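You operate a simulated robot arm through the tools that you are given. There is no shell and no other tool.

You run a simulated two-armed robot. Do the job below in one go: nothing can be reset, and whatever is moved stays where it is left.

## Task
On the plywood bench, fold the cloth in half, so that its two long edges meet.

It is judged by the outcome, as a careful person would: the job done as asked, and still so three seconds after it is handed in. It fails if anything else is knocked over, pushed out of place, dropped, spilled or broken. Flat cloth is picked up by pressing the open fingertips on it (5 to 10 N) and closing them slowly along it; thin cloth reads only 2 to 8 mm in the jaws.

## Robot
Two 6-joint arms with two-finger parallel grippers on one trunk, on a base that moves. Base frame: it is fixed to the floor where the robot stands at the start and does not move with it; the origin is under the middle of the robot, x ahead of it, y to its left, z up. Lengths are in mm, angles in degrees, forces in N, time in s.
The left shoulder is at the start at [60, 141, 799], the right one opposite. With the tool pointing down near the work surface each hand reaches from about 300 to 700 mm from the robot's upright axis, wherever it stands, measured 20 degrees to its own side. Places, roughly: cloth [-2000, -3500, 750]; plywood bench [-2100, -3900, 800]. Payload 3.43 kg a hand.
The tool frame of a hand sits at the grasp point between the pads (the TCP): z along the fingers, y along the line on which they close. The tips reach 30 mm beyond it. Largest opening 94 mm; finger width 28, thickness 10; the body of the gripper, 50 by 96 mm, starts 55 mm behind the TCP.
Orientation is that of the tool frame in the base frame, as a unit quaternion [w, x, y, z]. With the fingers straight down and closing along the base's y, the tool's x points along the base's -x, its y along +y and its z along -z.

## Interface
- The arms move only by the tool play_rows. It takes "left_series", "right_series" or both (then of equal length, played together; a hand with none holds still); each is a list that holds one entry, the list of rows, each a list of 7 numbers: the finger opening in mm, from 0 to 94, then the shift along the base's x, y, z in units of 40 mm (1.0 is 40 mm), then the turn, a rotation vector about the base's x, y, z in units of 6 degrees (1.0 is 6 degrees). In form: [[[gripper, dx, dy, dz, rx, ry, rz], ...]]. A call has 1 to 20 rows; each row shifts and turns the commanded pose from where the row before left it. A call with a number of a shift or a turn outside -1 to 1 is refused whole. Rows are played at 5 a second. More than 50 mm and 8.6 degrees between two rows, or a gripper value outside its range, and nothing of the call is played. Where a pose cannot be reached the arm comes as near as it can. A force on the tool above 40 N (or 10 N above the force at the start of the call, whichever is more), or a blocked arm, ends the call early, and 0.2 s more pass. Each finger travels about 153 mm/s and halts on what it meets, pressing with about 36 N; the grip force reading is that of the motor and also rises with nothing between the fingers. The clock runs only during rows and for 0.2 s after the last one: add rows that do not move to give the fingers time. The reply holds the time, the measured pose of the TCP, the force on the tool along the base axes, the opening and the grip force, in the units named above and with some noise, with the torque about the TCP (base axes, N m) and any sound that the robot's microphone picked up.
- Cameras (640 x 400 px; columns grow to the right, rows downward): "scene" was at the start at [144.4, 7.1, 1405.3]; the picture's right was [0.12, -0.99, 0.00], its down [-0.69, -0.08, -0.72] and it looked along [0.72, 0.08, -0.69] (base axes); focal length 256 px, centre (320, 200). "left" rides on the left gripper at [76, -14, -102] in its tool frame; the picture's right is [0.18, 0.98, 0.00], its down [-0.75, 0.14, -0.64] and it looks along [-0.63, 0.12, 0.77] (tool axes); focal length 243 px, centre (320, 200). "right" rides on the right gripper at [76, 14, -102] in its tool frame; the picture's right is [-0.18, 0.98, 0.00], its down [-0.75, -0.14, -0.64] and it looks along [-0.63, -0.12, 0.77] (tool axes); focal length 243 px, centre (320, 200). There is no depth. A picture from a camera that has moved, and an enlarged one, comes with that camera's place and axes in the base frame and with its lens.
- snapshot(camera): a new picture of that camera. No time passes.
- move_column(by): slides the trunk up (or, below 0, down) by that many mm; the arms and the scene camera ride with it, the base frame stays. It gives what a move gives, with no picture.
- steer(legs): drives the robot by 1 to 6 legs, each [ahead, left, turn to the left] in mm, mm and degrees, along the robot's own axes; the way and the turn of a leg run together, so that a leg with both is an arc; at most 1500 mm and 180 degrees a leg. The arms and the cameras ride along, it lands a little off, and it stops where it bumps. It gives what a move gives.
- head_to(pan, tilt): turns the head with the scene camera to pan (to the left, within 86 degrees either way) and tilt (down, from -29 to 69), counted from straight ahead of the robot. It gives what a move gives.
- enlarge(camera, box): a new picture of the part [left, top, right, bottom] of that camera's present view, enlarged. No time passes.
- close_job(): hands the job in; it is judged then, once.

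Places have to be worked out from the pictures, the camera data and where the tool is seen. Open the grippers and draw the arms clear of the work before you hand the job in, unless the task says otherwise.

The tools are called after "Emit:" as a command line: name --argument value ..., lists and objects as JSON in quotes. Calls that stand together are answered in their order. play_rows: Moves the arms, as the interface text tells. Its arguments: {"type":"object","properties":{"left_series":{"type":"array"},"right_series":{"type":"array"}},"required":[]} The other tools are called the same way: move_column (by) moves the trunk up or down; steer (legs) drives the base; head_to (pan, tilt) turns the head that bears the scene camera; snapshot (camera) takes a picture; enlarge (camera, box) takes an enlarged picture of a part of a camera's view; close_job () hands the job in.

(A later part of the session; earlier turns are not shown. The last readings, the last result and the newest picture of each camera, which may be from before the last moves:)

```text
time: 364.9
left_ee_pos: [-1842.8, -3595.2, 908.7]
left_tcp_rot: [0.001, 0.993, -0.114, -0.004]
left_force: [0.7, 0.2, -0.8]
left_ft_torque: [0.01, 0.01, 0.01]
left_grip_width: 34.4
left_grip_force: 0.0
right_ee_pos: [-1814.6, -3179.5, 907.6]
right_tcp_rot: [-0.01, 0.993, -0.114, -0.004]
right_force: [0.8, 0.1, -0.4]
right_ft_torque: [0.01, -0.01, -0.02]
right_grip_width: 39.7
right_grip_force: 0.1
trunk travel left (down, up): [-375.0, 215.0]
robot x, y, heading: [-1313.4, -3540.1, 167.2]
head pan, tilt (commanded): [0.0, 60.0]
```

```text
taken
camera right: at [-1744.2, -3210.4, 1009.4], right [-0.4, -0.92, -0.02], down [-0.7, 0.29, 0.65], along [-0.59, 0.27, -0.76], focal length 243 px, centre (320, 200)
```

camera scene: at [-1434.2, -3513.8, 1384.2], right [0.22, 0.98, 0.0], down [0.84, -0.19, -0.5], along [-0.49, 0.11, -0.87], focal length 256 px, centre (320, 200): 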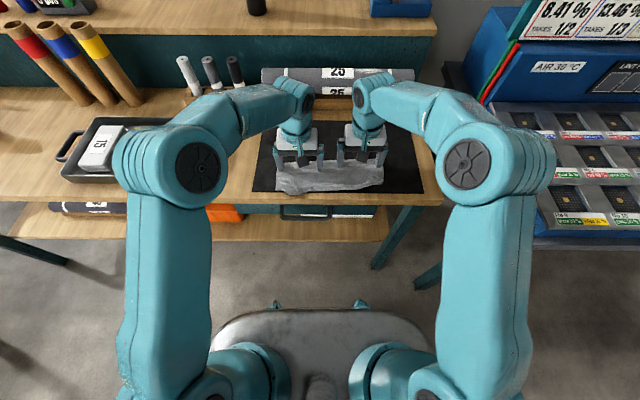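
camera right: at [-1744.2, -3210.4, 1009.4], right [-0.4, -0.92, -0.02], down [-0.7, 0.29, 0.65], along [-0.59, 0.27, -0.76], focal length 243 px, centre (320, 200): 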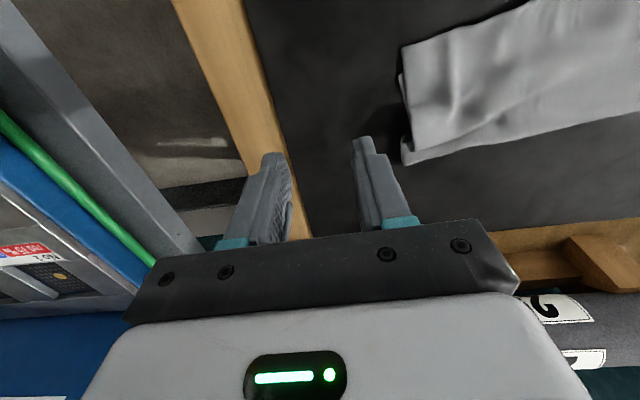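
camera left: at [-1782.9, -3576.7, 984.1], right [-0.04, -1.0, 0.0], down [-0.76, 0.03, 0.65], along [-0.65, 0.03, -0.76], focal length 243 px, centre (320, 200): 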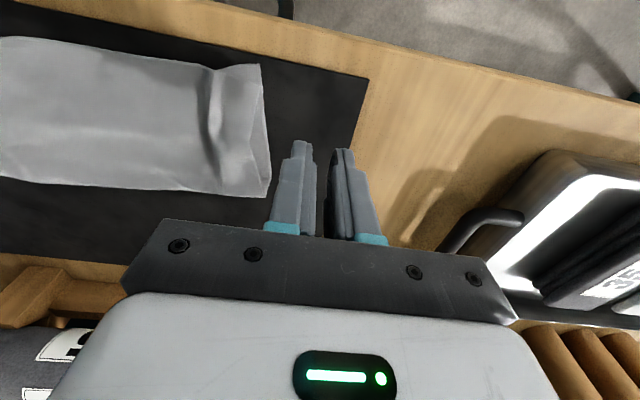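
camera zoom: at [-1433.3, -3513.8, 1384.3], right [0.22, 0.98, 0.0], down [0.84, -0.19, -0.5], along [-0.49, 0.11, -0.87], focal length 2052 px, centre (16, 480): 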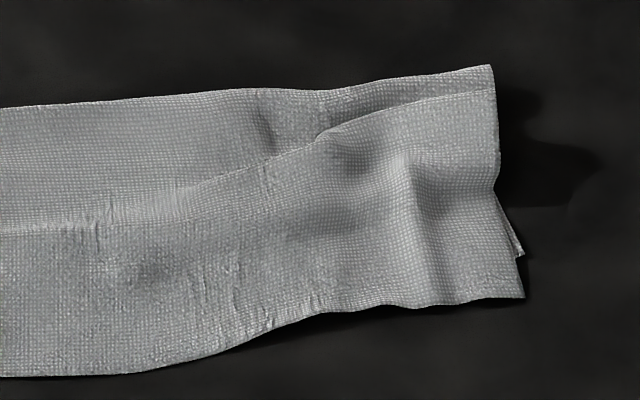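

Left and middle are aligned within ~6 mm; at the right corner the upper edge still overhangs ~20 mm and a small pleat remains at the back. I turn only the right hand by 90° to correct this corner.

Emit:
play_rows --right_series '[[[0, 0, 0, 0, 0, 0, 1], [0, 0, 0, 0, 0, 0, 1], [0, 0, 0, 0, 0, 0, 1], [0, 0, 0, 0, 0, 0, 1], [0, 0, 0, 0, 0, 0, 1], [0, 0, 0, 0, 0, 0, 1], [0, 0, 0, 0, 0, 0, 1], [0, 0, 0, 0, 0, 0, 1], [0, 0, 0, 0, 0, 0, 1], [0, 0, 0, 0, 0, 0, 1], [0, 0, 0, 0, 0, 0, 1], [0, 0, 0, 0, 0, 0, 1], [0, 0, 0, 0, 0, 0, 1], [0, 0, 0, 0, 0, 0, 1], [0, 0, 0, 0, 0, 0, 1]]]'

Emit:
snapshot --camera "right"

Emit:
enlarge --camera "right" --box '[280, 120, 480, 245]'

```text
time: 368.1
left_ee_pos: [-1843.5, -3592.9, 906.5]
left_tcp_rot: [0.0, 0.994, -0.114, -0.004]
left_force: [-0.1, 0.4, -1.1]
left_ft_torque: [0.0, 0.02, 0.03]
left_grip_width: 34.1
left_grip_force: 0.0
right_ee_pos: [-1817.0, -3180.5, 906.9]
right_tcp_rot: [-0.003, 0.783, 0.622, -0.01]
right_force: [0.0, 1.0, -0.2]
right_ft_torque: [0.04, 0.0, -0.03]
right_grip_width: 0.0
right_grip_force: 33.0
trunk travel left (down, up): [-375.0, 215.0]
robot x, y, heading: [-1311.8, -3538.8, 167.3]
head pan, tilt (commanded): [0.0, 60.0]
```

```text
taken
camera right: at [-1783.7, -3106.3, 1008.5], right [0.92, -0.4, -0.02], down [-0.29, -0.7, 0.65], along [-0.27, -0.59, -0.76], focal length 243 px, centre (320, 200)
```

right: 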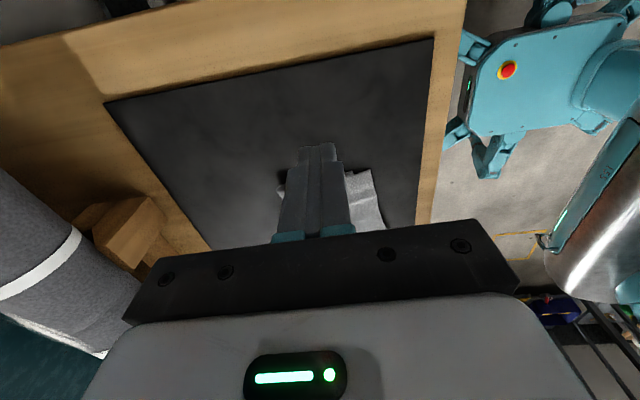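

```text
3.20 times, centred on (380, 182) of right
camera zoom: at [-1783.7, -3106.3, 1008.5], right [0.92, -0.4, -0.02], down [-0.29, -0.7, 0.65], along [-0.27, -0.59, -0.76], focal length 776 px, centre (128, 256)
```

zoom: 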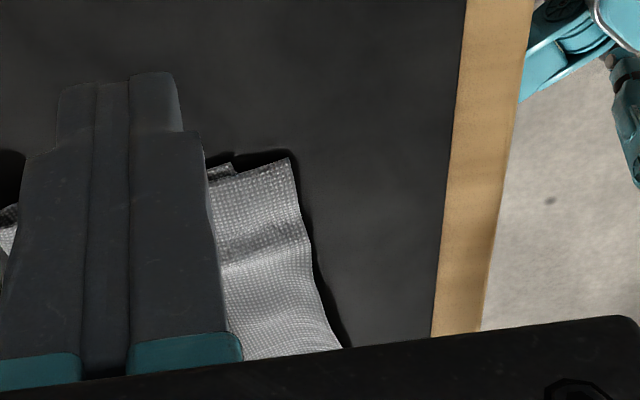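

Emit:
play_rows --right_series '[[[0, 0.0975, -0.753, 0, 0, 0, 0], [0, 0.0975, -0.753, 0, 0, 0, 0], [0, 0.0975, -0.753, 0, 0, 0, 0], [0, 0, 0, -0.75, 0, 0, 0], [0, 0, 0, -0.75, 0, 0, 0], [0, 0, 0, 0, 0, 0, 0]]]'

Emit:
enlarge --camera "right" --box '[180, 30, 460, 205]'

```text
time: 369.6
left_ee_pos: [-1844.0, -3594.7, 907.8]
left_tcp_rot: [0.0, 0.993, -0.114, -0.004]
left_force: [-0.4, 0.6, 0.3]
left_ft_torque: [-0.07, 0.01, -0.01]
left_grip_width: 33.9
left_grip_force: 0.1
right_ee_pos: [-1805.3, -3269.0, 846.5]
right_tcp_rot: [-0.004, 0.783, 0.622, -0.01]
right_force: [-1.1, -0.3, -0.1]
right_ft_torque: [-0.03, 0.01, -0.03]
right_grip_width: 0.2
right_grip_force: 32.9
trunk travel left (down, up): [-375.0, 215.0]
robot x, y, heading: [-1314.7, -3539.5, 167.0]
head pan, tilt (commanded): [0.0, 60.0]
```

```text
2.29 times, centred on (320, 118) of right
camera zoom: at [-1772.2, -3196.8, 947.9], right [0.92, -0.4, -0.02], down [-0.29, -0.7, 0.65], along [-0.27, -0.59, -0.76], focal length 555 px, centre (320, 389)
```

zoom: 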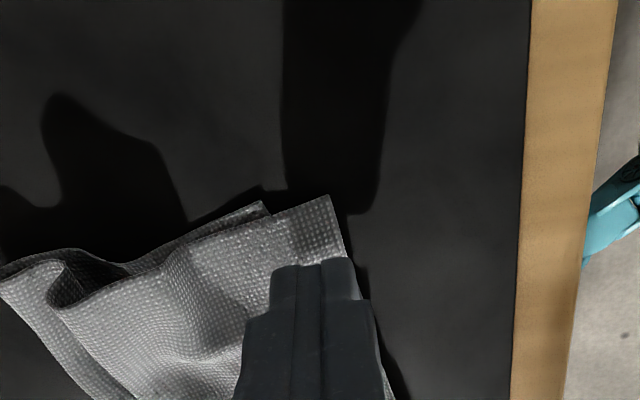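

The finger is right above the overhanging part of the upper layer. I lower to contact and push it back.

Emit:
play_rows --right_series '[[[0, 0, 0, -0.15, 0, 0, 0], [0, 0, 0, -0.1, 0, 0, 0], [0, 0, 0, -0.03, 0, 0, 0], [0, 0, 0, 0, 0, 0, 0]]]'

```text
time: 370.6
left_ee_pos: [-1843.1, -3594.1, 906.4]
left_tcp_rot: [0.001, 0.994, -0.114, -0.003]
left_force: [0.6, 0.0, 0.1]
left_ft_torque: [-0.01, 0.0, -0.02]
left_grip_width: 33.9
left_grip_force: 0.1
right_ee_pos: [-1805.4, -3269.4, 835.1]
right_tcp_rot: [-0.005, 0.784, 0.621, -0.009]
right_force: [0.0, 0.5, 0.3]
right_ft_torque: [-0.01, 0.0, 0.0]
right_grip_width: 0.2
right_grip_force: 33.3
trunk travel left (down, up): [-375.0, 215.0]
robot x, y, heading: [-1311.0, -3542.4, 167.0]
head pan, tilt (commanded): [0.0, 60.0]
```

Emit:
play_rows --right_series '[[[0, 0, 0, -0.025, 0, 0, 0], [0, 0, 0, -0.02, 0, 0, 0], [0, 0, 0, 0, 0, 0, 0]]]'

```text
time: 371.4
left_ee_pos: [-1842.5, -3594.0, 908.5]
left_tcp_rot: [0.0, 0.994, -0.114, -0.003]
left_force: [0.2, 0.0, 0.0]
left_ft_torque: [-0.03, 0.04, -0.02]
left_grip_width: 33.8
left_grip_force: 0.0
right_ee_pos: [-1805.3, -3269.9, 834.2]
right_tcp_rot: [-0.006, 0.783, 0.621, -0.01]
right_force: [0.0, 1.1, 9.4]
right_ft_torque: [0.09, 0.01, 0.0]
right_grip_width: 0.2
right_grip_force: 33.0
trunk travel left (down, up): [-375.0, 215.0]
robot x, y, heading: [-1311.8, -3539.4, 167.1]
head pan, tilt (commanded): [0.0, 60.0]
```

9 N of contact; I ease slightly and push 16 mm back, then lift.

Emit:
play_rows --right_series '[[[0, 0, 0, 0.004, 0, 0, 0], [0, -0.0487, 0.0112, 0, 0, 0, 0], [0, -0.0487, 0.0112, 0, 0, 0, 0], [0, -0.0487, 0.0112, 0, 0, 0, 0], [0, -0.0487, 0.0112, 0, 0, 0, 0], [0, -0.0487, 0.0112, 0, 0, 0, 0], [0, -0.0487, 0.0112, 0, 0, 0, 0], [0, -0.0487, 0.0112, 0, 0, 0, 0], [0, -0.0487, 0.0112, 0, 0, 0, 0], [0, 0, 0, 0, 0, 0, 0], [0, 0, 0, 0.5, 0, 0, 0]]]'

Emit:
enlarge --camera "right" --box '[180, 30, 460, 205]'

Emit:
enlarge --camera "scene" --box '[326, 140, 390, 190]'

```text
time: 373.8
left_ee_pos: [-1842.9, -3594.2, 907.9]
left_tcp_rot: [0.0, 0.994, -0.113, -0.004]
left_force: [-0.6, 0.2, -0.4]
left_ft_torque: [0.02, 0.02, 0.01]
left_grip_width: 34.1
left_grip_force: 0.0
right_ee_pos: [-1821.0, -3267.3, 853.0]
right_tcp_rot: [-0.005, 0.783, 0.622, -0.01]
right_force: [1.0, -0.2, -0.3]
right_ft_torque: [0.01, 0.04, -0.04]
right_grip_width: 0.0
right_grip_force: 32.9
trunk travel left (down, up): [-375.0, 215.0]
robot x, y, heading: [-1314.0, -3537.8, 166.9]
head pan, tilt (commanded): [0.0, 60.0]
```

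```text
2.29 times, centred on (320, 118) of right
camera zoom: at [-1785.9, -3194.0, 956.0], right [0.92, -0.4, -0.02], down [-0.29, -0.7, 0.65], along [-0.27, -0.59, -0.76], focal length 555 px, centre (320, 389)
```

zoom: 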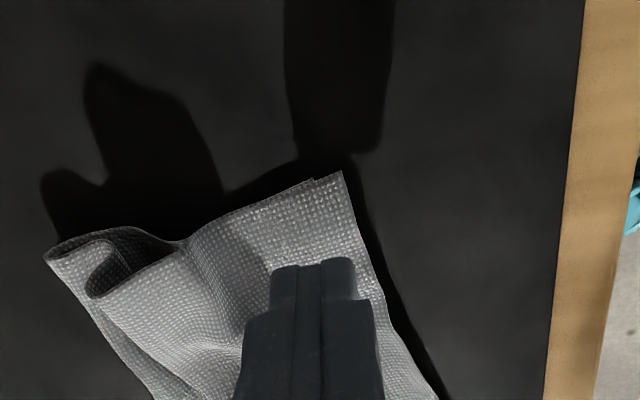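

```text
8.00 times, centred on (358, 165) of scene
camera zoom: at [-1432.7, -3514.3, 1384.2], right [0.22, 0.98, 0.0], down [0.84, -0.19, -0.5], along [-0.49, 0.11, -0.87], focal length 2052 px, centre (16, 480)
```

zoom: 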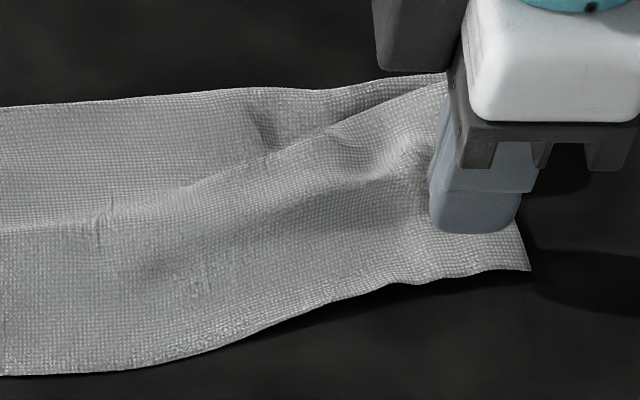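

The right corners are now within ~7 mm. Next I unfold the small pleat at the back right: the right hand goes astride it (f≈1074, r≈−3638, jaws 12 mm).

Emit:
play_rows --right_series '[[[0, 0, 0, 0.3, 0, 0, 0], [12, -0.55, -0.45, 0.2, 0, 0, 0], [12, -0.55, -0.45, 0, 0, 0, 0], [12, 0, 0, -0.6, 0, 0, 0], [12, 0, 0, 0, 0, 0, 0]]]'

Emit:
enlarge --camera "right" --box '[180, 30, 460, 205]'

```text
time: 374.9
left_ee_pos: [-1844.2, -3594.6, 908.1]
left_tcp_rot: [0.0, 0.993, -0.114, -0.003]
left_force: [0.8, 0.0, -0.2]
left_ft_torque: [0.01, 0.01, -0.02]
left_grip_width: 33.9
left_grip_force: 0.0
right_ee_pos: [-1864.6, -3302.4, 850.3]
right_tcp_rot: [-0.005, 0.783, 0.622, -0.01]
right_force: [-0.1, 0.2, -0.6]
right_ft_torque: [0.03, 0.01, -0.02]
right_grip_width: 11.9
right_grip_force: 0.1
trunk travel left (down, up): [-375.0, 215.0]
robot x, y, heading: [-1314.0, -3538.3, 167.4]
head pan, tilt (commanded): [0.0, 60.0]
```

```text
2.29 times, centred on (320, 118) of right
camera zoom: at [-1831.1, -3229.1, 952.0], right [0.92, -0.4, -0.02], down [-0.29, -0.7, 0.65], along [-0.27, -0.59, -0.76], focal length 555 px, centre (320, 389)
```

zoom: 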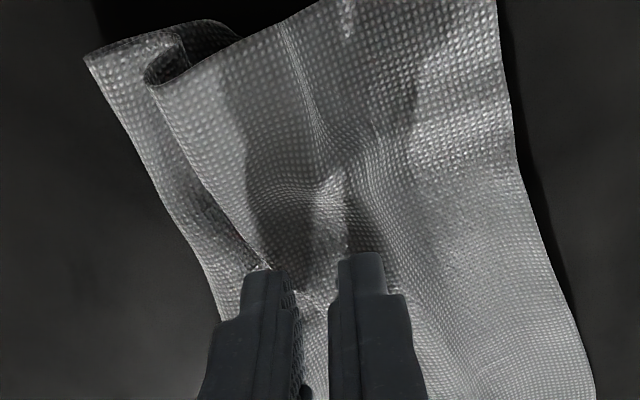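

Emit:
play_rows --right_series '[[[12, -0.049, 0.011, -0.2, 0, 0, 0], [12, 0, 0, -0.12, 0, 0, 0], [12, 0, 0, -0.03, 0, 0, 0], [12, 0, 0, 0, 0, 0, 0]]]'

```text
time: 375.9
left_ee_pos: [-1843.0, -3594.3, 906.8]
left_tcp_rot: [0.0, 0.993, -0.114, -0.004]
left_force: [-0.2, 0.2, -0.2]
left_ft_torque: [0.0, 0.0, 0.01]
left_grip_width: 34.0
left_grip_force: 0.1
right_ee_pos: [-1865.8, -3302.6, 835.7]
right_tcp_rot: [-0.004, 0.783, 0.622, -0.009]
right_force: [-0.4, 0.4, 0.5]
right_ft_torque: [0.03, 0.01, 0.02]
right_grip_width: 12.0
right_grip_force: 0.0
trunk travel left (down, up): [-375.0, 215.0]
robot x, y, heading: [-1312.3, -3540.9, 167.3]
head pan, tilt (commanded): [0.0, 60.0]
```

Emit:
play_rows --right_series '[[[12, 0, 0, -0.02, 0, 0, 0], [12, 0, 0, -0.015, 0, 0, 0], [12, 0, 0, 0, 0, 0, 0]]]'

```text
time: 376.8
left_ee_pos: [-1843.7, -3593.0, 907.3]
left_tcp_rot: [0.001, 0.993, -0.114, -0.004]
left_force: [-0.1, 0.9, 0.5]
left_ft_torque: [0.03, 0.02, 0.01]
left_grip_width: 34.1
left_grip_force: 0.2
right_ee_pos: [-1865.3, -3300.0, 834.3]
right_tcp_rot: [-0.004, 0.783, 0.622, -0.01]
right_force: [0.0, -0.6, 3.8]
right_ft_torque: [-0.02, -0.04, -0.05]
right_grip_width: 12.0
right_grip_force: 0.2
trunk travel left (down, up): [-375.0, 215.0]
robot x, y, heading: [-1318.2, -3544.8, 167.4]
head pan, tilt (commanded): [0.0, 60.0]
```

Contact 3.8 N. I run two spread strokes with a lift and reset in between.

Emit:
play_rows --right_series '[[[12, 0, 0, -0.005, 0, 0, 0], [14.5, -0.0305, 0.007, 0, 0, 0, 0], [17, -0.0305, 0.007, 0, 0, 0, 0], [19.5, -0.0305, 0.007, 0, 0, 0, 0], [22, -0.0305, 0.007, 0, 0, 0, 0], [24.5, -0.0305, 0.007, 0, 0, 0, 0], [27, -0.0305, 0.007, 0, 0, 0, 0], [27, 0, 0, 0.125, 0, 0, 0], [12, 0.1827, -0.042, 0, 0, 0, 0], [12, 0, 0, 0, 0, 0, 0], [12, 0, 0, -0.125, 0, 0, 0], [14.5, -0.0305, 0.007, 0, 0, 0, 0], [17, -0.0305, 0.007, 0, 0, 0, 0], [19.5, -0.0305, 0.007, 0, 0, 0, 0], [22, -0.0305, 0.007, 0, 0, 0, 0], [24.5, -0.0305, 0.007, 0, 0, 0, 0], [27, -0.0305, 0.007, 0, 0, 0, 0], [29.5, -0.0305, 0.007, 0, 0, 0, 0], [32, -0.0305, 0.007, 0, 0, 0, 0], [32, 0, 0, 0, 0, 0, 0]]]'

Emit:
enlarge --camera "right" --box '[180, 30, 460, 205]'

Emit:
enlarge --camera "scene" --box '[260, 125, 400, 205]'

```text
time: 380.9
left_ee_pos: [-1842.5, -3594.9, 907.0]
left_tcp_rot: [0.001, 0.994, -0.113, -0.004]
left_force: [0.0, 0.3, 0.5]
left_ft_torque: [-0.01, -0.01, 0.0]
left_grip_width: 34.3
left_grip_force: 0.2
right_ee_pos: [-1876.5, -3299.5, 835.1]
right_tcp_rot: [-0.005, 0.784, 0.621, -0.01]
right_force: [-0.2, 0.0, 10.6]
right_ft_torque: [0.03, -0.27, 0.02]
right_grip_width: 31.8
right_grip_force: 0.1
trunk travel left (down, up): [-375.0, 215.0]
robot x, y, heading: [-1314.9, -3540.9, 167.5]
head pan, tilt (commanded): [0.0, 60.0]
```

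```text
2.29 times, centred on (320, 118) of right
camera zoom: at [-1841.7, -3226.6, 936.7], right [0.92, -0.4, -0.02], down [-0.29, -0.7, 0.65], along [-0.28, -0.59, -0.76], focal length 555 px, centre (320, 389)
```

zoom: 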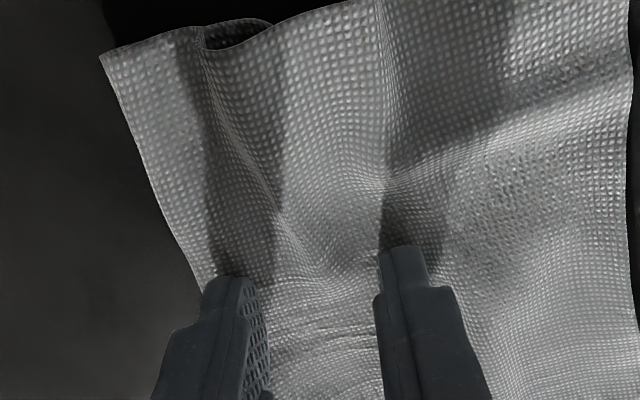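

```text
4.57 times, centred on (330, 165) of scene
camera zoom: at [-1433.3, -3514.0, 1384.4], right [0.22, 0.98, 0.0], down [0.84, -0.19, -0.5], along [-0.49, 0.11, -0.87], focal length 1172 px, centre (274, 360)
```

zoom: 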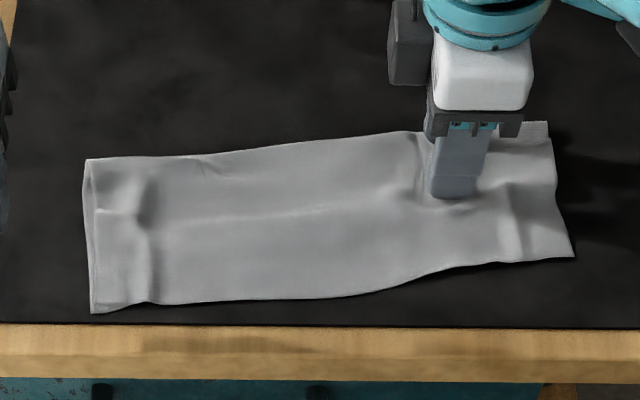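

Nearly flat now. I lift the right hand clear and look once more at the whole cloth.

Emit:
play_rows --right_series '[[[32, 0, 0, 0.4, 0, 0, 0], [32, 0, 0, 0.8, 0, 0, 0], [32, 0, 0.9, 0.4, 0, 0, 0], [32, 0, 0.9, 0, 0, 0, 0], [32, 0, 0.9, 0, 0, 0, 0]]]'

Emit:
enlarge --camera "scene" --box '[274, 145, 338, 195]'

Emit:
enlarge --camera "scene" --box '[326, 140, 390, 190]'

Emit:
snapshot --camera "scene"

```text
time: 382.1
left_ee_pos: [-1843.7, -3592.4, 906.8]
left_tcp_rot: [0.001, 0.994, -0.113, -0.003]
left_force: [-0.7, 0.0, 0.5]
left_ft_torque: [-0.01, 0.03, 0.01]
left_grip_width: 33.8
left_grip_force: 0.1
right_ee_pos: [-1874.8, -3191.3, 896.5]
right_tcp_rot: [-0.005, 0.783, 0.622, -0.01]
right_force: [0.7, -0.5, -0.8]
right_ft_torque: [-0.01, -0.01, 0.02]
right_grip_width: 31.9
right_grip_force: 0.0
trunk travel left (down, up): [-375.0, 215.0]
robot x, y, heading: [-1315.2, -3540.0, 167.0]
head pan, tilt (commanded): [0.0, 60.0]
```

```text
8.00 times, centred on (306, 170) of scene
camera zoom: at [-1434.7, -3512.3, 1384.1], right [0.22, 0.98, 0.0], down [0.84, -0.19, -0.5], along [-0.49, 0.11, -0.87], focal length 2052 px, centre (432, 440)
```

zoom: 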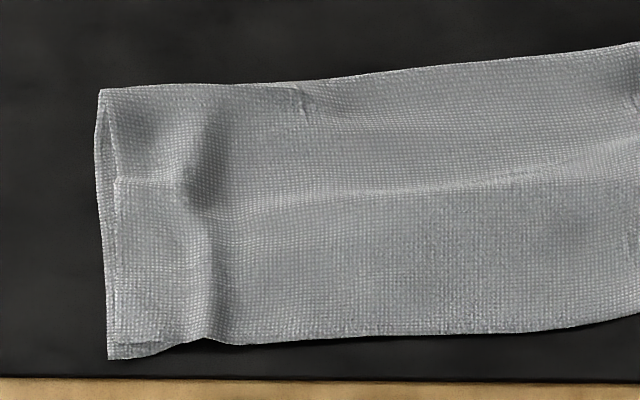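

```text
8.00 times, centred on (358, 165) of scene
camera zoom: at [-1434.7, -3512.3, 1384.1], right [0.22, 0.98, 0.0], down [0.84, -0.19, -0.5], along [-0.49, 0.11, -0.87], focal length 2052 px, centre (16, 480)
```

zoom: 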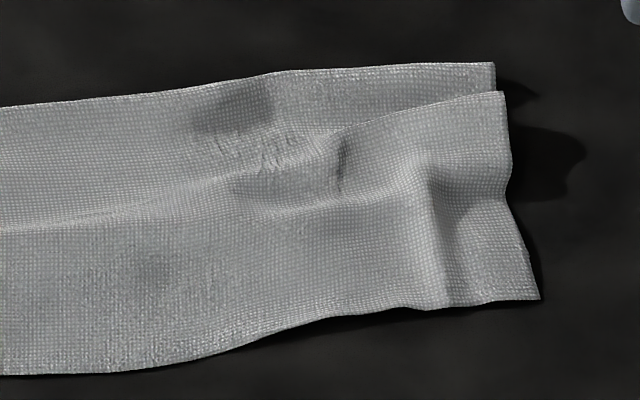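

```text
taken
camera scene: at [-1434.7, -3512.3, 1384.1], right [0.22, 0.98, 0.0], down [0.84, -0.19, -0.5], along [-0.49, 0.11, -0.87], focal length 256 px, centre (320, 200)
```

scene: 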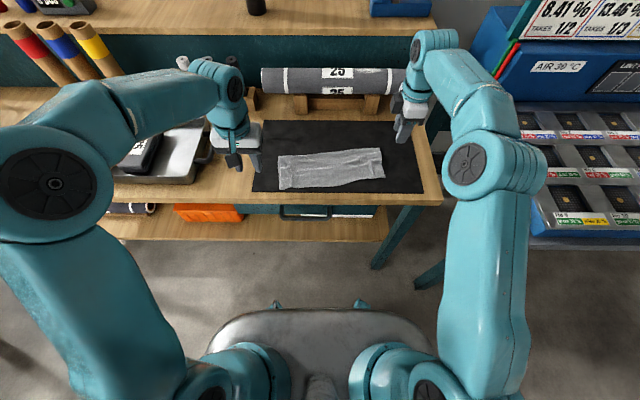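

Only a short pleat at the far right end remains. One more placement at r≈−3600 (f≈1088) for a last pair of strokes.

Emit:
play_rows --right_series '[[[12, 0.059, -0.896, 0, 0, 0, 0], [12, 0.059, -0.896, 0, 0, 0, 0], [12, 0, 0, -0.7, 0, 0, 0], [12, 0, 0, -0.65, 0, 0, 0], [12, 0, 0, 0, 0, 0, 0]]]'

Emit:
enlarge --camera "right" --box '[180, 30, 460, 205]'

```text
time: 383.4
left_ee_pos: [-1843.1, -3593.4, 906.7]
left_tcp_rot: [0.0, 0.993, -0.114, -0.004]
left_force: [0.6, 0.9, -0.5]
left_ft_torque: [0.0, 0.0, -0.02]
left_grip_width: 33.8
left_grip_force: 0.0
right_ee_pos: [-1871.0, -3264.4, 844.2]
right_tcp_rot: [-0.004, 0.783, 0.622, -0.01]
right_force: [0.2, -0.4, -0.3]
right_ft_torque: [-0.01, 0.0, 0.0]
right_grip_width: 12.1
right_grip_force: 0.1
trunk travel left (down, up): [-375.0, 215.0]
robot x, y, heading: [-1313.3, -3541.0, 167.4]
head pan, tilt (commanded): [0.0, 60.0]
```

```text
2.29 times, centred on (320, 118) of right
camera zoom: at [-1836.4, -3190.2, 945.7], right [0.92, -0.4, -0.02], down [-0.29, -0.7, 0.65], along [-0.27, -0.59, -0.76], focal length 555 px, centre (320, 389)
```

zoom: 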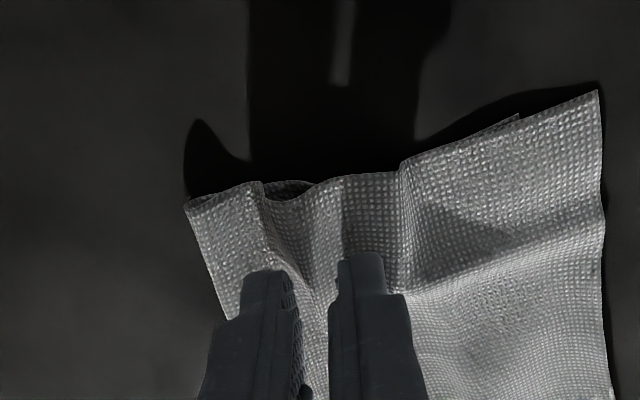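

The end pleat is small; I do one short stroke here, then re-align the right front corner (upper overhang ≈20 mm).

Emit:
play_rows --right_series '[[[12, 0, 0, -0.15, 0, 0, 0], [12, 0, 0, -0.06, 0, 0, 0], [12, 0, 0, -0.02, 0, 0, 0], [12, 0, 0, 0, 0, 0, 0]]]'

```text
time: 384.4
left_ee_pos: [-1843.9, -3595.0, 907.4]
left_tcp_rot: [0.0, 0.994, -0.113, -0.004]
left_force: [1.6, 0.3, -0.1]
left_ft_torque: [0.0, -0.04, -0.01]
left_grip_width: 34.0
left_grip_force: 0.0
right_ee_pos: [-1870.6, -3263.8, 835.0]
right_tcp_rot: [-0.004, 0.784, 0.621, -0.009]
right_force: [0.3, 0.0, 0.9]
right_ft_torque: [-0.01, 0.02, 0.01]
right_grip_width: 12.3
right_grip_force: 0.2
trunk travel left (down, up): [-375.0, 215.0]
robot x, y, heading: [-1314.0, -3541.2, 167.3]
head pan, tilt (commanded): [0.0, 60.0]
```

Emit:
play_rows --right_series '[[[12, 0, 0, -0.015, 0, 0, 0], [12, 0, 0, -0.01, 0, 0, 0], [12, 0, 0, 0, 0, 0, 0], [14.5, -0.0305, 0.007, 0, 0, 0, 0], [17, -0.0305, 0.007, 0, 0, 0, 0], [19.5, -0.0305, 0.007, 0, 0, 0, 0], [22, -0.0305, 0.007, 0, 0, 0, 0], [24.5, -0.0305, 0.007, 0, 0, 0, 0], [27, -0.0305, 0.007, 0, 0, 0, 0], [29.5, -0.0305, 0.007, 0, 0, 0, 0], [29.5, 0, 0, 0, 0, 0, 0], [29.5, 0, 0, 0.4, 0, 0, 0], [29.5, 0, 0.3, 0.5, 0, 0, 0]]]'

Emit:
enlarge --camera "right" --box '[180, 60, 500, 235]'

Emit:
enlarge --camera "scene" --box '[326, 140, 390, 190]'

```text
time: 387.1
left_ee_pos: [-1843.5, -3593.9, 907.3]
left_tcp_rot: [0.001, 0.994, -0.113, -0.003]
left_force: [-0.2, -0.5, 0.3]
left_ft_torque: [-0.03, -0.02, -0.03]
left_grip_width: 34.1
left_grip_force: 0.0
right_ee_pos: [-1879.0, -3248.6, 869.6]
right_tcp_rot: [-0.004, 0.783, 0.623, -0.009]
right_force: [0.4, 0.2, 0.1]
right_ft_torque: [0.01, -0.01, 0.0]
right_grip_width: 29.8
right_grip_force: 0.0
trunk travel left (down, up): [-375.0, 215.0]
robot x, y, heading: [-1314.3, -3539.7, 166.8]
head pan, tilt (commanded): [0.0, 60.0]
```

```text
2.00 times, centred on (340, 148) of right
camera zoom: at [-1845.8, -3175.1, 971.2], right [0.92, -0.4, -0.02], down [-0.29, -0.7, 0.65], along [-0.27, -0.59, -0.76], focal length 485 px, centre (280, 305)
```

zoom: 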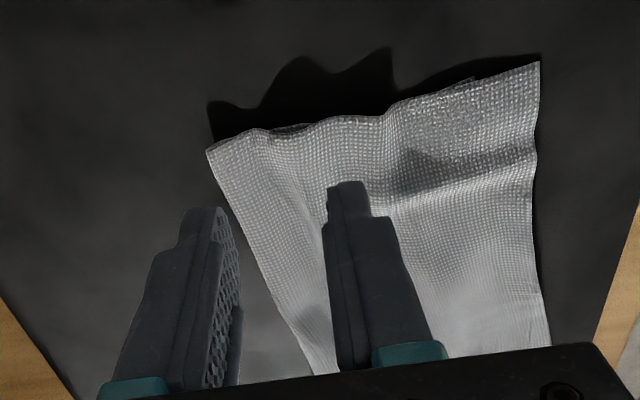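

```text
8.00 times, centred on (358, 165) of scene
camera zoom: at [-1434.6, -3513.0, 1384.1], right [0.22, 0.98, 0.0], down [0.84, -0.19, -0.5], along [-0.49, 0.11, -0.87], focal length 2052 px, centre (16, 480)
```

zoom: 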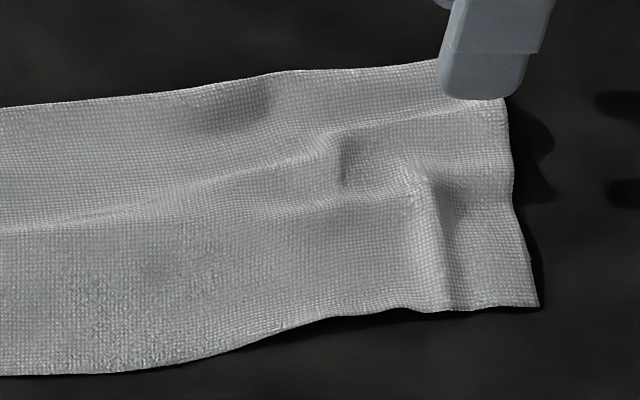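

The pleat is gone. Now I re-align the right front corner: closed fingertips on the overhanging part (f≈1021, r≈−3592).

Emit:
play_rows --right_series '[[[0, 0.6325, -0.181, 0.1, 0, 0, 0], [0, 0.6325, -0.181, 0, 0, 0, 0], [0, 0.6325, -0.181, 0, 0, 0, 0], [0, 0, 0, -0.6, 0, 0, 0], [0, 0, 0, 0, 0, 0, 0]]]'

Emit:
enlarge --camera "right" --box '[180, 30, 460, 205]'

```text
time: 388.4
left_ee_pos: [-1842.4, -3593.7, 910.2]
left_tcp_rot: [0.001, 0.993, -0.115, -0.005]
left_force: [-0.3, 0.0, 0.3]
left_ft_torque: [0.02, 0.05, -0.01]
left_grip_width: 34.2
left_grip_force: 0.0
right_ee_pos: [-1802.5, -3269.9, 850.4]
right_tcp_rot: [-0.005, 0.783, 0.621, -0.011]
right_force: [-0.2, -0.2, 1.1]
right_ft_torque: [-0.01, 0.03, -0.02]
right_grip_width: 0.1
right_grip_force: 32.8
trunk travel left (down, up): [-375.0, 215.0]
robot x, y, heading: [-1309.8, -3540.4, 167.3]
head pan, tilt (commanded): [0.0, 60.0]
```

```text
2.29 times, centred on (320, 118) of right
camera zoom: at [-1768.0, -3196.9, 952.6], right [0.92, -0.4, -0.02], down [-0.29, -0.7, 0.65], along [-0.28, -0.59, -0.76], focal length 555 px, centre (320, 389)
```

zoom: 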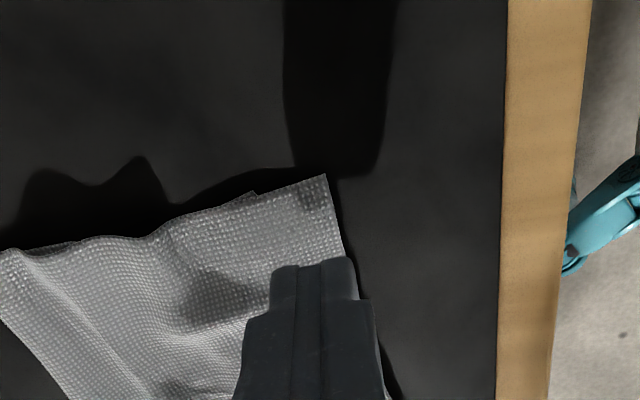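

Emit:
play_rows --right_series '[[[0, 0, 0, -0.2, 0, 0, 0], [0, 0, 0, -0.15, 0, 0, 0], [0, 0, 0, -0.03, 0, 0, 0], [0, 0, 0, 0, 0, 0, 0]]]'

```text
time: 389.4
left_ee_pos: [-1844.1, -3594.4, 906.6]
left_tcp_rot: [0.0, 0.994, -0.113, -0.003]
left_force: [-0.1, -0.7, -0.4]
left_ft_torque: [0.0, -0.03, -0.01]
left_grip_width: 34.1
left_grip_force: 0.0
right_ee_pos: [-1803.3, -3269.7, 835.2]
right_tcp_rot: [-0.005, 0.783, 0.622, -0.01]
right_force: [1.6, 0.2, 3.2]
right_ft_torque: [0.02, 0.0, 0.03]
right_grip_width: 0.0
right_grip_force: 32.9
trunk travel left (down, up): [-375.0, 215.0]
robot x, y, heading: [-1313.7, -3538.0, 167.1]
head pan, tilt (commanded): [0.0, 60.0]
```

Contact 3 N. I press slightly and push the edge 20 mm back, then lift.

Emit:
play_rows --right_series '[[[0, 0, 0, -0.007, 0, 0, 0], [0, -0.0487, 0.0112, 0, 0, 0, 0], [0, -0.0487, 0.0112, 0, 0, 0, 0], [0, -0.0487, 0.0112, 0, 0, 0, 0], [0, -0.0487, 0.0112, 0, 0, 0, 0], [0, -0.0487, 0.0112, 0, 0, 0, 0], [0, -0.0487, 0.0112, 0, 0, 0, 0], [0, -0.0487, 0.0112, 0, 0, 0, 0], [0, -0.0487, 0.0112, 0, 0, 0, 0], [0, -0.0487, 0.0112, 0, 0, 0, 0], [0, 0, 0, 0, 0, 0, 0], [0, 0, 0, 0.4, 0, 0, 0], [0, 0, 0, 0.6, 0, 0, 0]]]'

Emit:
enlarge --camera "right" --box '[180, 30, 460, 205]'

Emit:
enlarge --camera "scene" --box '[260, 125, 400, 205]'

```text
time: 392.1
left_ee_pos: [-1843.7, -3593.7, 907.5]
left_tcp_rot: [0.001, 0.994, -0.113, -0.004]
left_force: [0.1, 0.6, 0.7]
left_ft_torque: [0.02, 0.03, 0.02]
left_grip_width: 34.0
left_grip_force: 0.0
right_ee_pos: [-1820.5, -3266.2, 874.7]
right_tcp_rot: [-0.005, 0.782, 0.623, -0.011]
right_force: [-0.1, 0.0, -0.4]
right_ft_torque: [-0.02, -0.01, -0.01]
right_grip_width: 0.0
right_grip_force: 33.3
trunk travel left (down, up): [-375.0, 215.0]
robot x, y, heading: [-1313.8, -3539.1, 167.3]
head pan, tilt (commanded): [0.0, 60.0]
```

```text
2.29 times, centred on (320, 118) of right
camera zoom: at [-1786.9, -3193.2, 975.6], right [0.92, -0.4, -0.02], down [-0.29, -0.7, 0.65], along [-0.27, -0.59, -0.76], focal length 555 px, centre (320, 389)
```

zoom: 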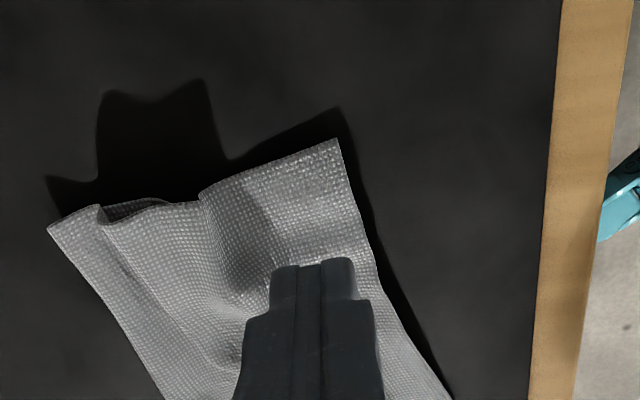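

```text
4.57 times, centred on (330, 165) of scene
camera zoom: at [-1434.3, -3513.6, 1384.2], right [0.22, 0.98, 0.0], down [0.84, -0.19, -0.5], along [-0.49, 0.11, -0.87], focal length 1172 px, centre (274, 360)
```

zoom: 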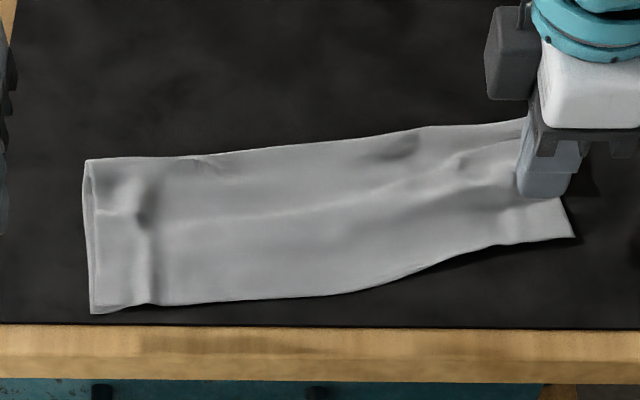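

The right corners now coincide. I move the right hand away and check the front edge along its length.

Emit:
play_rows --right_series '[[[30, 0, 0.5, 0.5, 0, 0, 0], [30, 0, 0.9, 0, 0, 0, 0], [30, 0, 0.9, 0, 0, 0, 0]]]'

Emit:
enlarge --camera "scene" --box '[274, 150, 338, 200]'

Emit:
enlarge --camera "scene" --box '[330, 145, 394, 195]'

Emit:
snapshot --camera "right"

Emit:
snapshot --camera "left"

```text
time: 392.9
left_ee_pos: [-1843.2, -3595.4, 907.8]
left_tcp_rot: [0.001, 0.994, -0.113, -0.003]
left_force: [0.5, -0.7, -0.4]
left_ft_torque: [-0.02, 0.02, 0.01]
left_grip_width: 33.8
left_grip_force: 0.0
right_ee_pos: [-1820.7, -3174.3, 893.9]
right_tcp_rot: [-0.005, 0.783, 0.622, -0.011]
right_force: [0.2, -0.3, -0.4]
right_ft_torque: [0.01, 0.03, 0.0]
right_grip_width: 30.3
right_grip_force: 0.1
trunk travel left (down, up): [-375.0, 215.0]
robot x, y, heading: [-1315.3, -3541.0, 167.2]
head pan, tilt (commanded): [0.0, 60.0]
```

```text
8.00 times, centred on (306, 175) of scene
camera zoom: at [-1433.4, -3513.3, 1384.3], right [0.22, 0.98, 0.0], down [0.84, -0.19, -0.5], along [-0.49, 0.11, -0.87], focal length 2052 px, centre (432, 400)
```

zoom: 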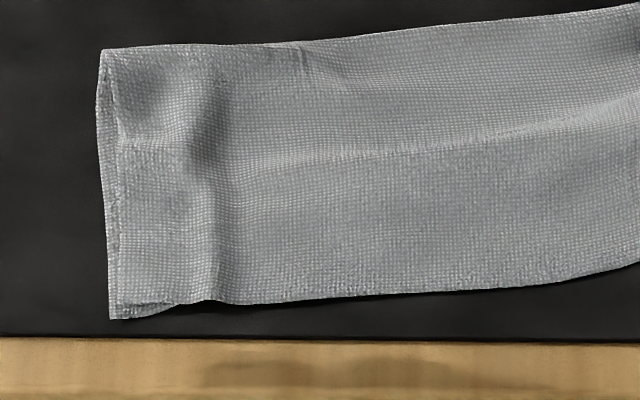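

```text
8.00 times, centred on (362, 170) of scene
camera zoom: at [-1433.4, -3513.3, 1384.3], right [0.22, 0.98, 0.0], down [0.84, -0.19, -0.5], along [-0.49, 0.11, -0.87], focal length 2052 px, centre (-16, 440)
```

zoom: 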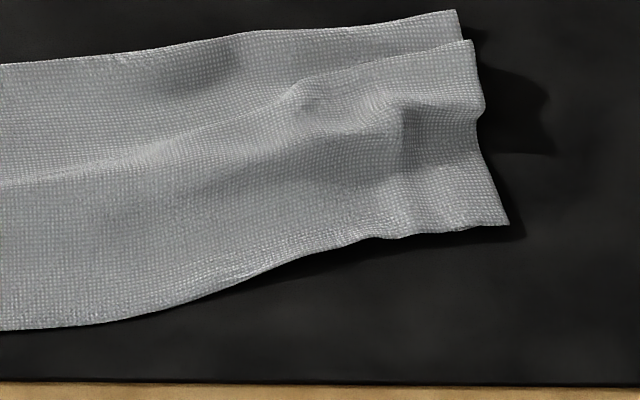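

```text
taken
camera right: at [-1786.3, -3100.6, 996.5], right [0.92, -0.4, -0.02], down [-0.29, -0.7, 0.65], along [-0.27, -0.59, -0.76], focal length 243 px, centre (320, 200)
```

right: 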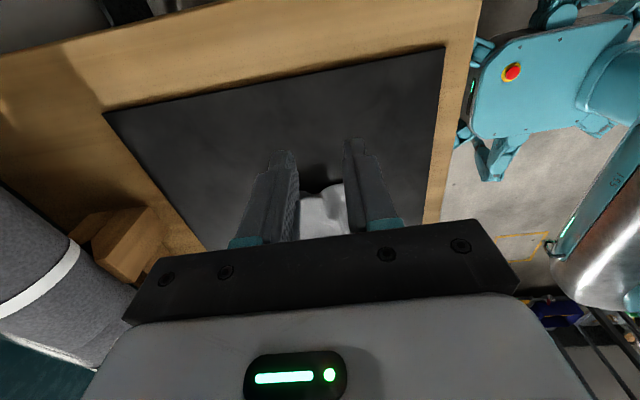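

```text
taken
camera left: at [-1764.6, -3598.0, 1008.8], right [-0.04, -1.0, 0.0], down [-0.76, 0.03, 0.65], along [-0.65, 0.03, -0.76], focal length 243 px, centre (320, 200)
```

left: 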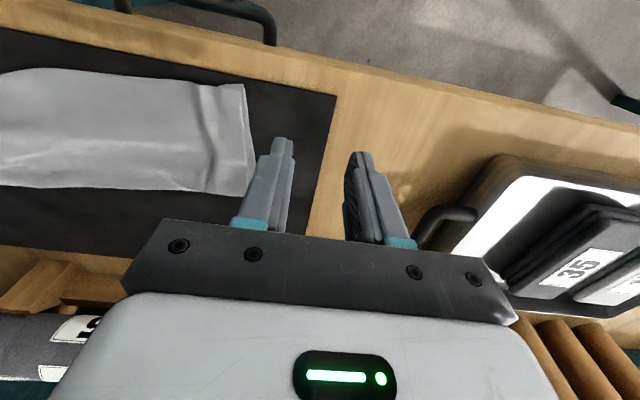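

The edges meet along the whole front; just a soft 10 mm pleat is left at the back right. I do one last small stroke there (r≈−3610).

Emit:
play_rows --right_series '[[[14, -0.4225, -0.8225, 0, 0, 0, 0], [14, -0.4225, -0.8225, 0, 0, 0, 0], [14, -0.4225, -0.8225, 0, 0, 0, 0], [14, 0, 0, -0.7, 0, 0, 0], [14, 0, 0, -0.6, 0, 0, 0], [14, 0, 0, 0, 0, 0, 0]]]'

Emit:
enlarge --camera "right" --box '[180, 30, 460, 205]'

```text
time: 394.4
left_ee_pos: [-1842.8, -3594.0, 907.4]
left_tcp_rot: [0.0, 0.994, -0.114, -0.004]
left_force: [-0.4, 1.1, -0.5]
left_ft_torque: [0.01, -0.02, -0.02]
left_grip_width: 34.3
left_grip_force: 0.2
right_ee_pos: [-1870.5, -3272.5, 843.3]
right_tcp_rot: [-0.003, 0.783, 0.622, -0.01]
right_force: [1.3, 0.5, 0.7]
right_ft_torque: [-0.02, -0.02, 0.02]
right_grip_width: 13.9
right_grip_force: 0.1
trunk travel left (down, up): [-375.0, 215.0]
robot x, y, heading: [-1313.6, -3539.2, 167.2]
head pan, tilt (commanded): [0.0, 60.0]
```

```text
2.29 times, centred on (320, 118) of right
camera zoom: at [-1837.3, -3199.7, 944.1], right [0.92, -0.4, -0.02], down [-0.29, -0.7, 0.65], along [-0.27, -0.59, -0.76], focal length 555 px, centre (320, 389)
```

zoom: 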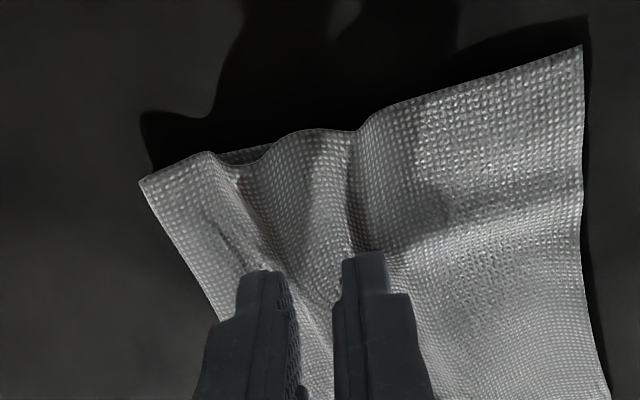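

It is only a gentle wave now. I lower to light contact and spread 10 mm to flatten it.

Emit:
play_rows --right_series '[[[14, 0, 0, -0.13, 0, 0, 0], [14, 0, 0, -0.06, 0, 0, 0], [14, 0, 0, -0.02, 0, 0, 0], [14, 0, 0, 0, 0, 0, 0]]]'

```text
time: 395.4
left_ee_pos: [-1843.2, -3594.5, 907.6]
left_tcp_rot: [0.0, 0.994, -0.114, -0.004]
left_force: [0.3, 0.5, -0.1]
left_ft_torque: [-0.01, 0.01, -0.02]
left_grip_width: 34.2
left_grip_force: 0.2
right_ee_pos: [-1871.4, -3273.4, 834.7]
right_tcp_rot: [-0.005, 0.783, 0.622, -0.011]
right_force: [0.8, 2.1, 6.4]
right_ft_torque: [0.11, -0.13, 0.01]
right_grip_width: 13.9
right_grip_force: 0.0
trunk travel left (down, up): [-375.0, 215.0]
robot x, y, heading: [-1314.6, -3538.2, 167.4]
head pan, tilt (commanded): [0.0, 60.0]
```

Emit:
play_rows --right_series '[[[16, -0.0244, 0.0056, 0, 0, 0, 0], [18, -0.0244, 0.0056, 0, 0, 0, 0], [20, -0.0244, 0.0056, 0, 0, 0, 0], [22, -0.0244, 0.0056, 0, 0, 0, 0], [24, -0.0244, 0.0056, 0, 0, 0, 0], [24, 0, 0, 0, 0, 0, 0], [24, 0, 0, 0.3, 0, 0, 0], [24, 0, 0.2, 0.7, 0, 0, 0], [24, 0, 0.9, 0.6, 0, 0, 0], [24, 0, 0.9, 0, 0, 0, 0], [24, 0, 0.9, 0, 0, 0, 0]]]'

Emit:
enlarge --camera "scene" --box '[260, 125, 400, 205]'

Emit:
enlarge --camera "scene" --box '[330, 145, 394, 195]'

Emit:
snapshot --camera "right"

```text
time: 397.8
left_ee_pos: [-1844.0, -3593.0, 906.4]
left_tcp_rot: [0.0, 0.994, -0.113, -0.004]
left_force: [-0.6, -1.1, -1.2]
left_ft_torque: [-0.01, -0.03, -0.01]
left_grip_width: 33.9
left_grip_force: 0.1
right_ee_pos: [-1875.3, -3155.7, 897.9]
right_tcp_rot: [-0.004, 0.782, 0.623, -0.01]
right_force: [-0.2, -0.2, 0.7]
right_ft_torque: [0.0, -0.02, 0.01]
right_grip_width: 23.9
right_grip_force: 0.2
trunk travel left (down, up): [-375.0, 215.0]
robot x, y, heading: [-1316.6, -3536.3, 167.2]
head pan, tilt (commanded): [0.0, 60.0]
```

```text
4.57 times, centred on (330, 165) of scene
camera zoom: at [-1434.8, -3512.6, 1384.1], right [0.22, 0.98, 0.0], down [0.84, -0.19, -0.5], along [-0.49, 0.11, -0.87], focal length 1172 px, centre (274, 360)
```

zoom: 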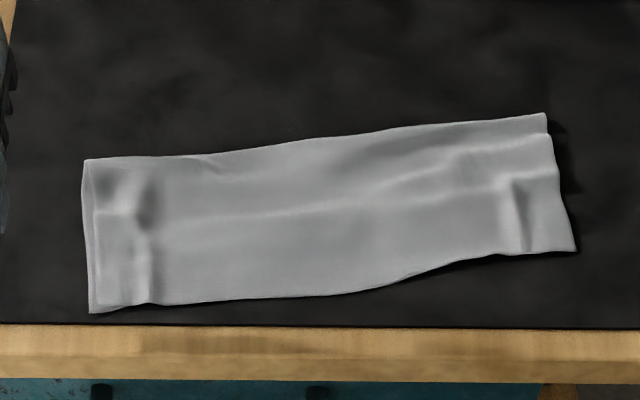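

```text
8.00 times, centred on (362, 170) of scene
camera zoom: at [-1434.8, -3512.6, 1384.1], right [0.22, 0.98, 0.0], down [0.84, -0.19, -0.5], along [-0.49, 0.11, -0.87], focal length 2052 px, centre (-16, 440)
```

zoom: 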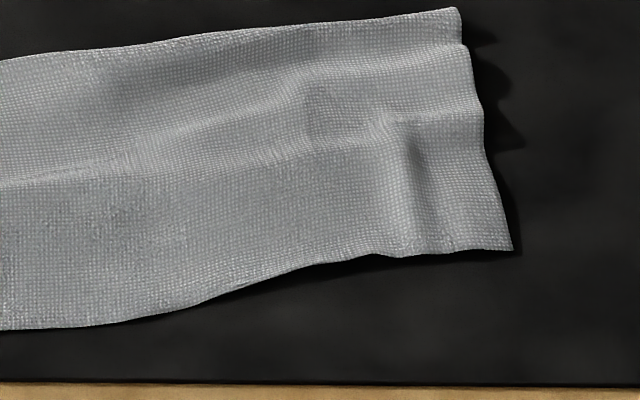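

```text
taken
camera right: at [-1843.5, -3081.5, 999.5], right [0.92, -0.4, -0.02], down [-0.29, -0.7, 0.65], along [-0.27, -0.59, -0.76], focal length 243 px, centre (320, 200)
```

right: 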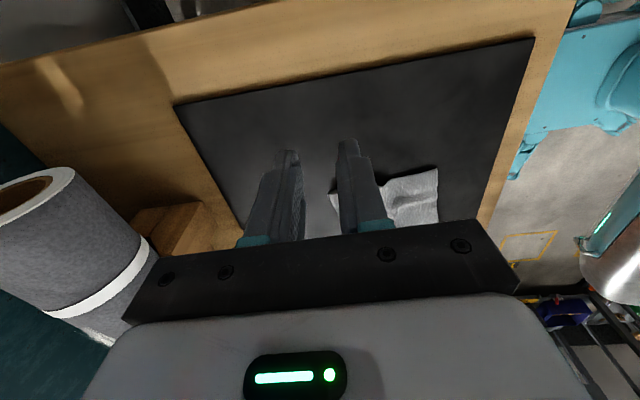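

The cloth now lies flat, folded in half. I check the right corner gap in the wrist view.

Emit:
enlarge --camera "right" --box '[380, 140, 480, 202]'

Emit:
enlarge --camera "left" --box '[120, 50, 280, 150]'

```text
6.40 times, centred on (430, 171) of right
camera zoom: at [-1843.5, -3081.5, 999.5], right [0.92, -0.4, -0.02], down [-0.29, -0.7, 0.65], along [-0.27, -0.59, -0.76], focal length 1553 px, centre (-384, 386)
```

zoom: 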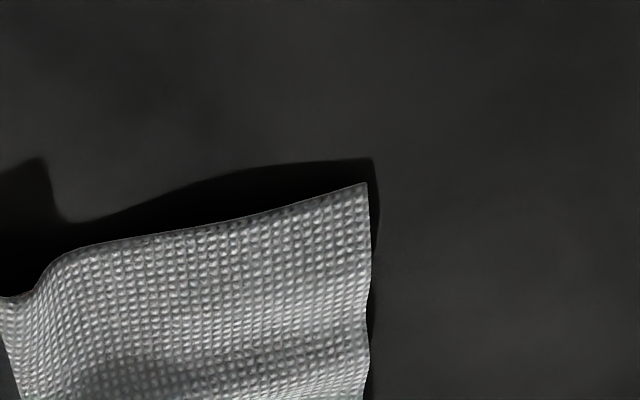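

```text
4.00 times, centred on (200, 100) of left
camera zoom: at [-1765.6, -3597.5, 1008.3], right [-0.04, -1.0, 0.0], down [-0.76, 0.03, 0.65], along [-0.65, 0.03, -0.76], focal length 970 px, centre (800, 600)
```

zoom: 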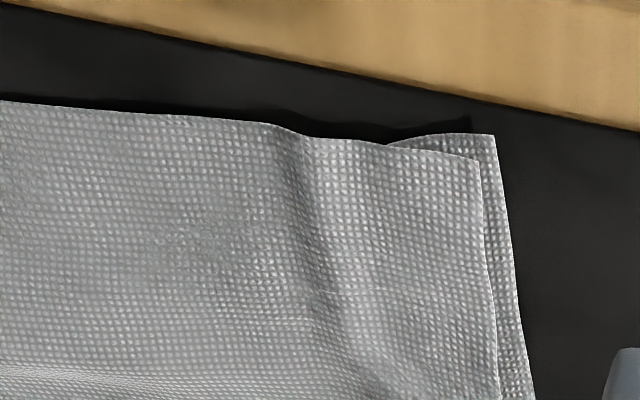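

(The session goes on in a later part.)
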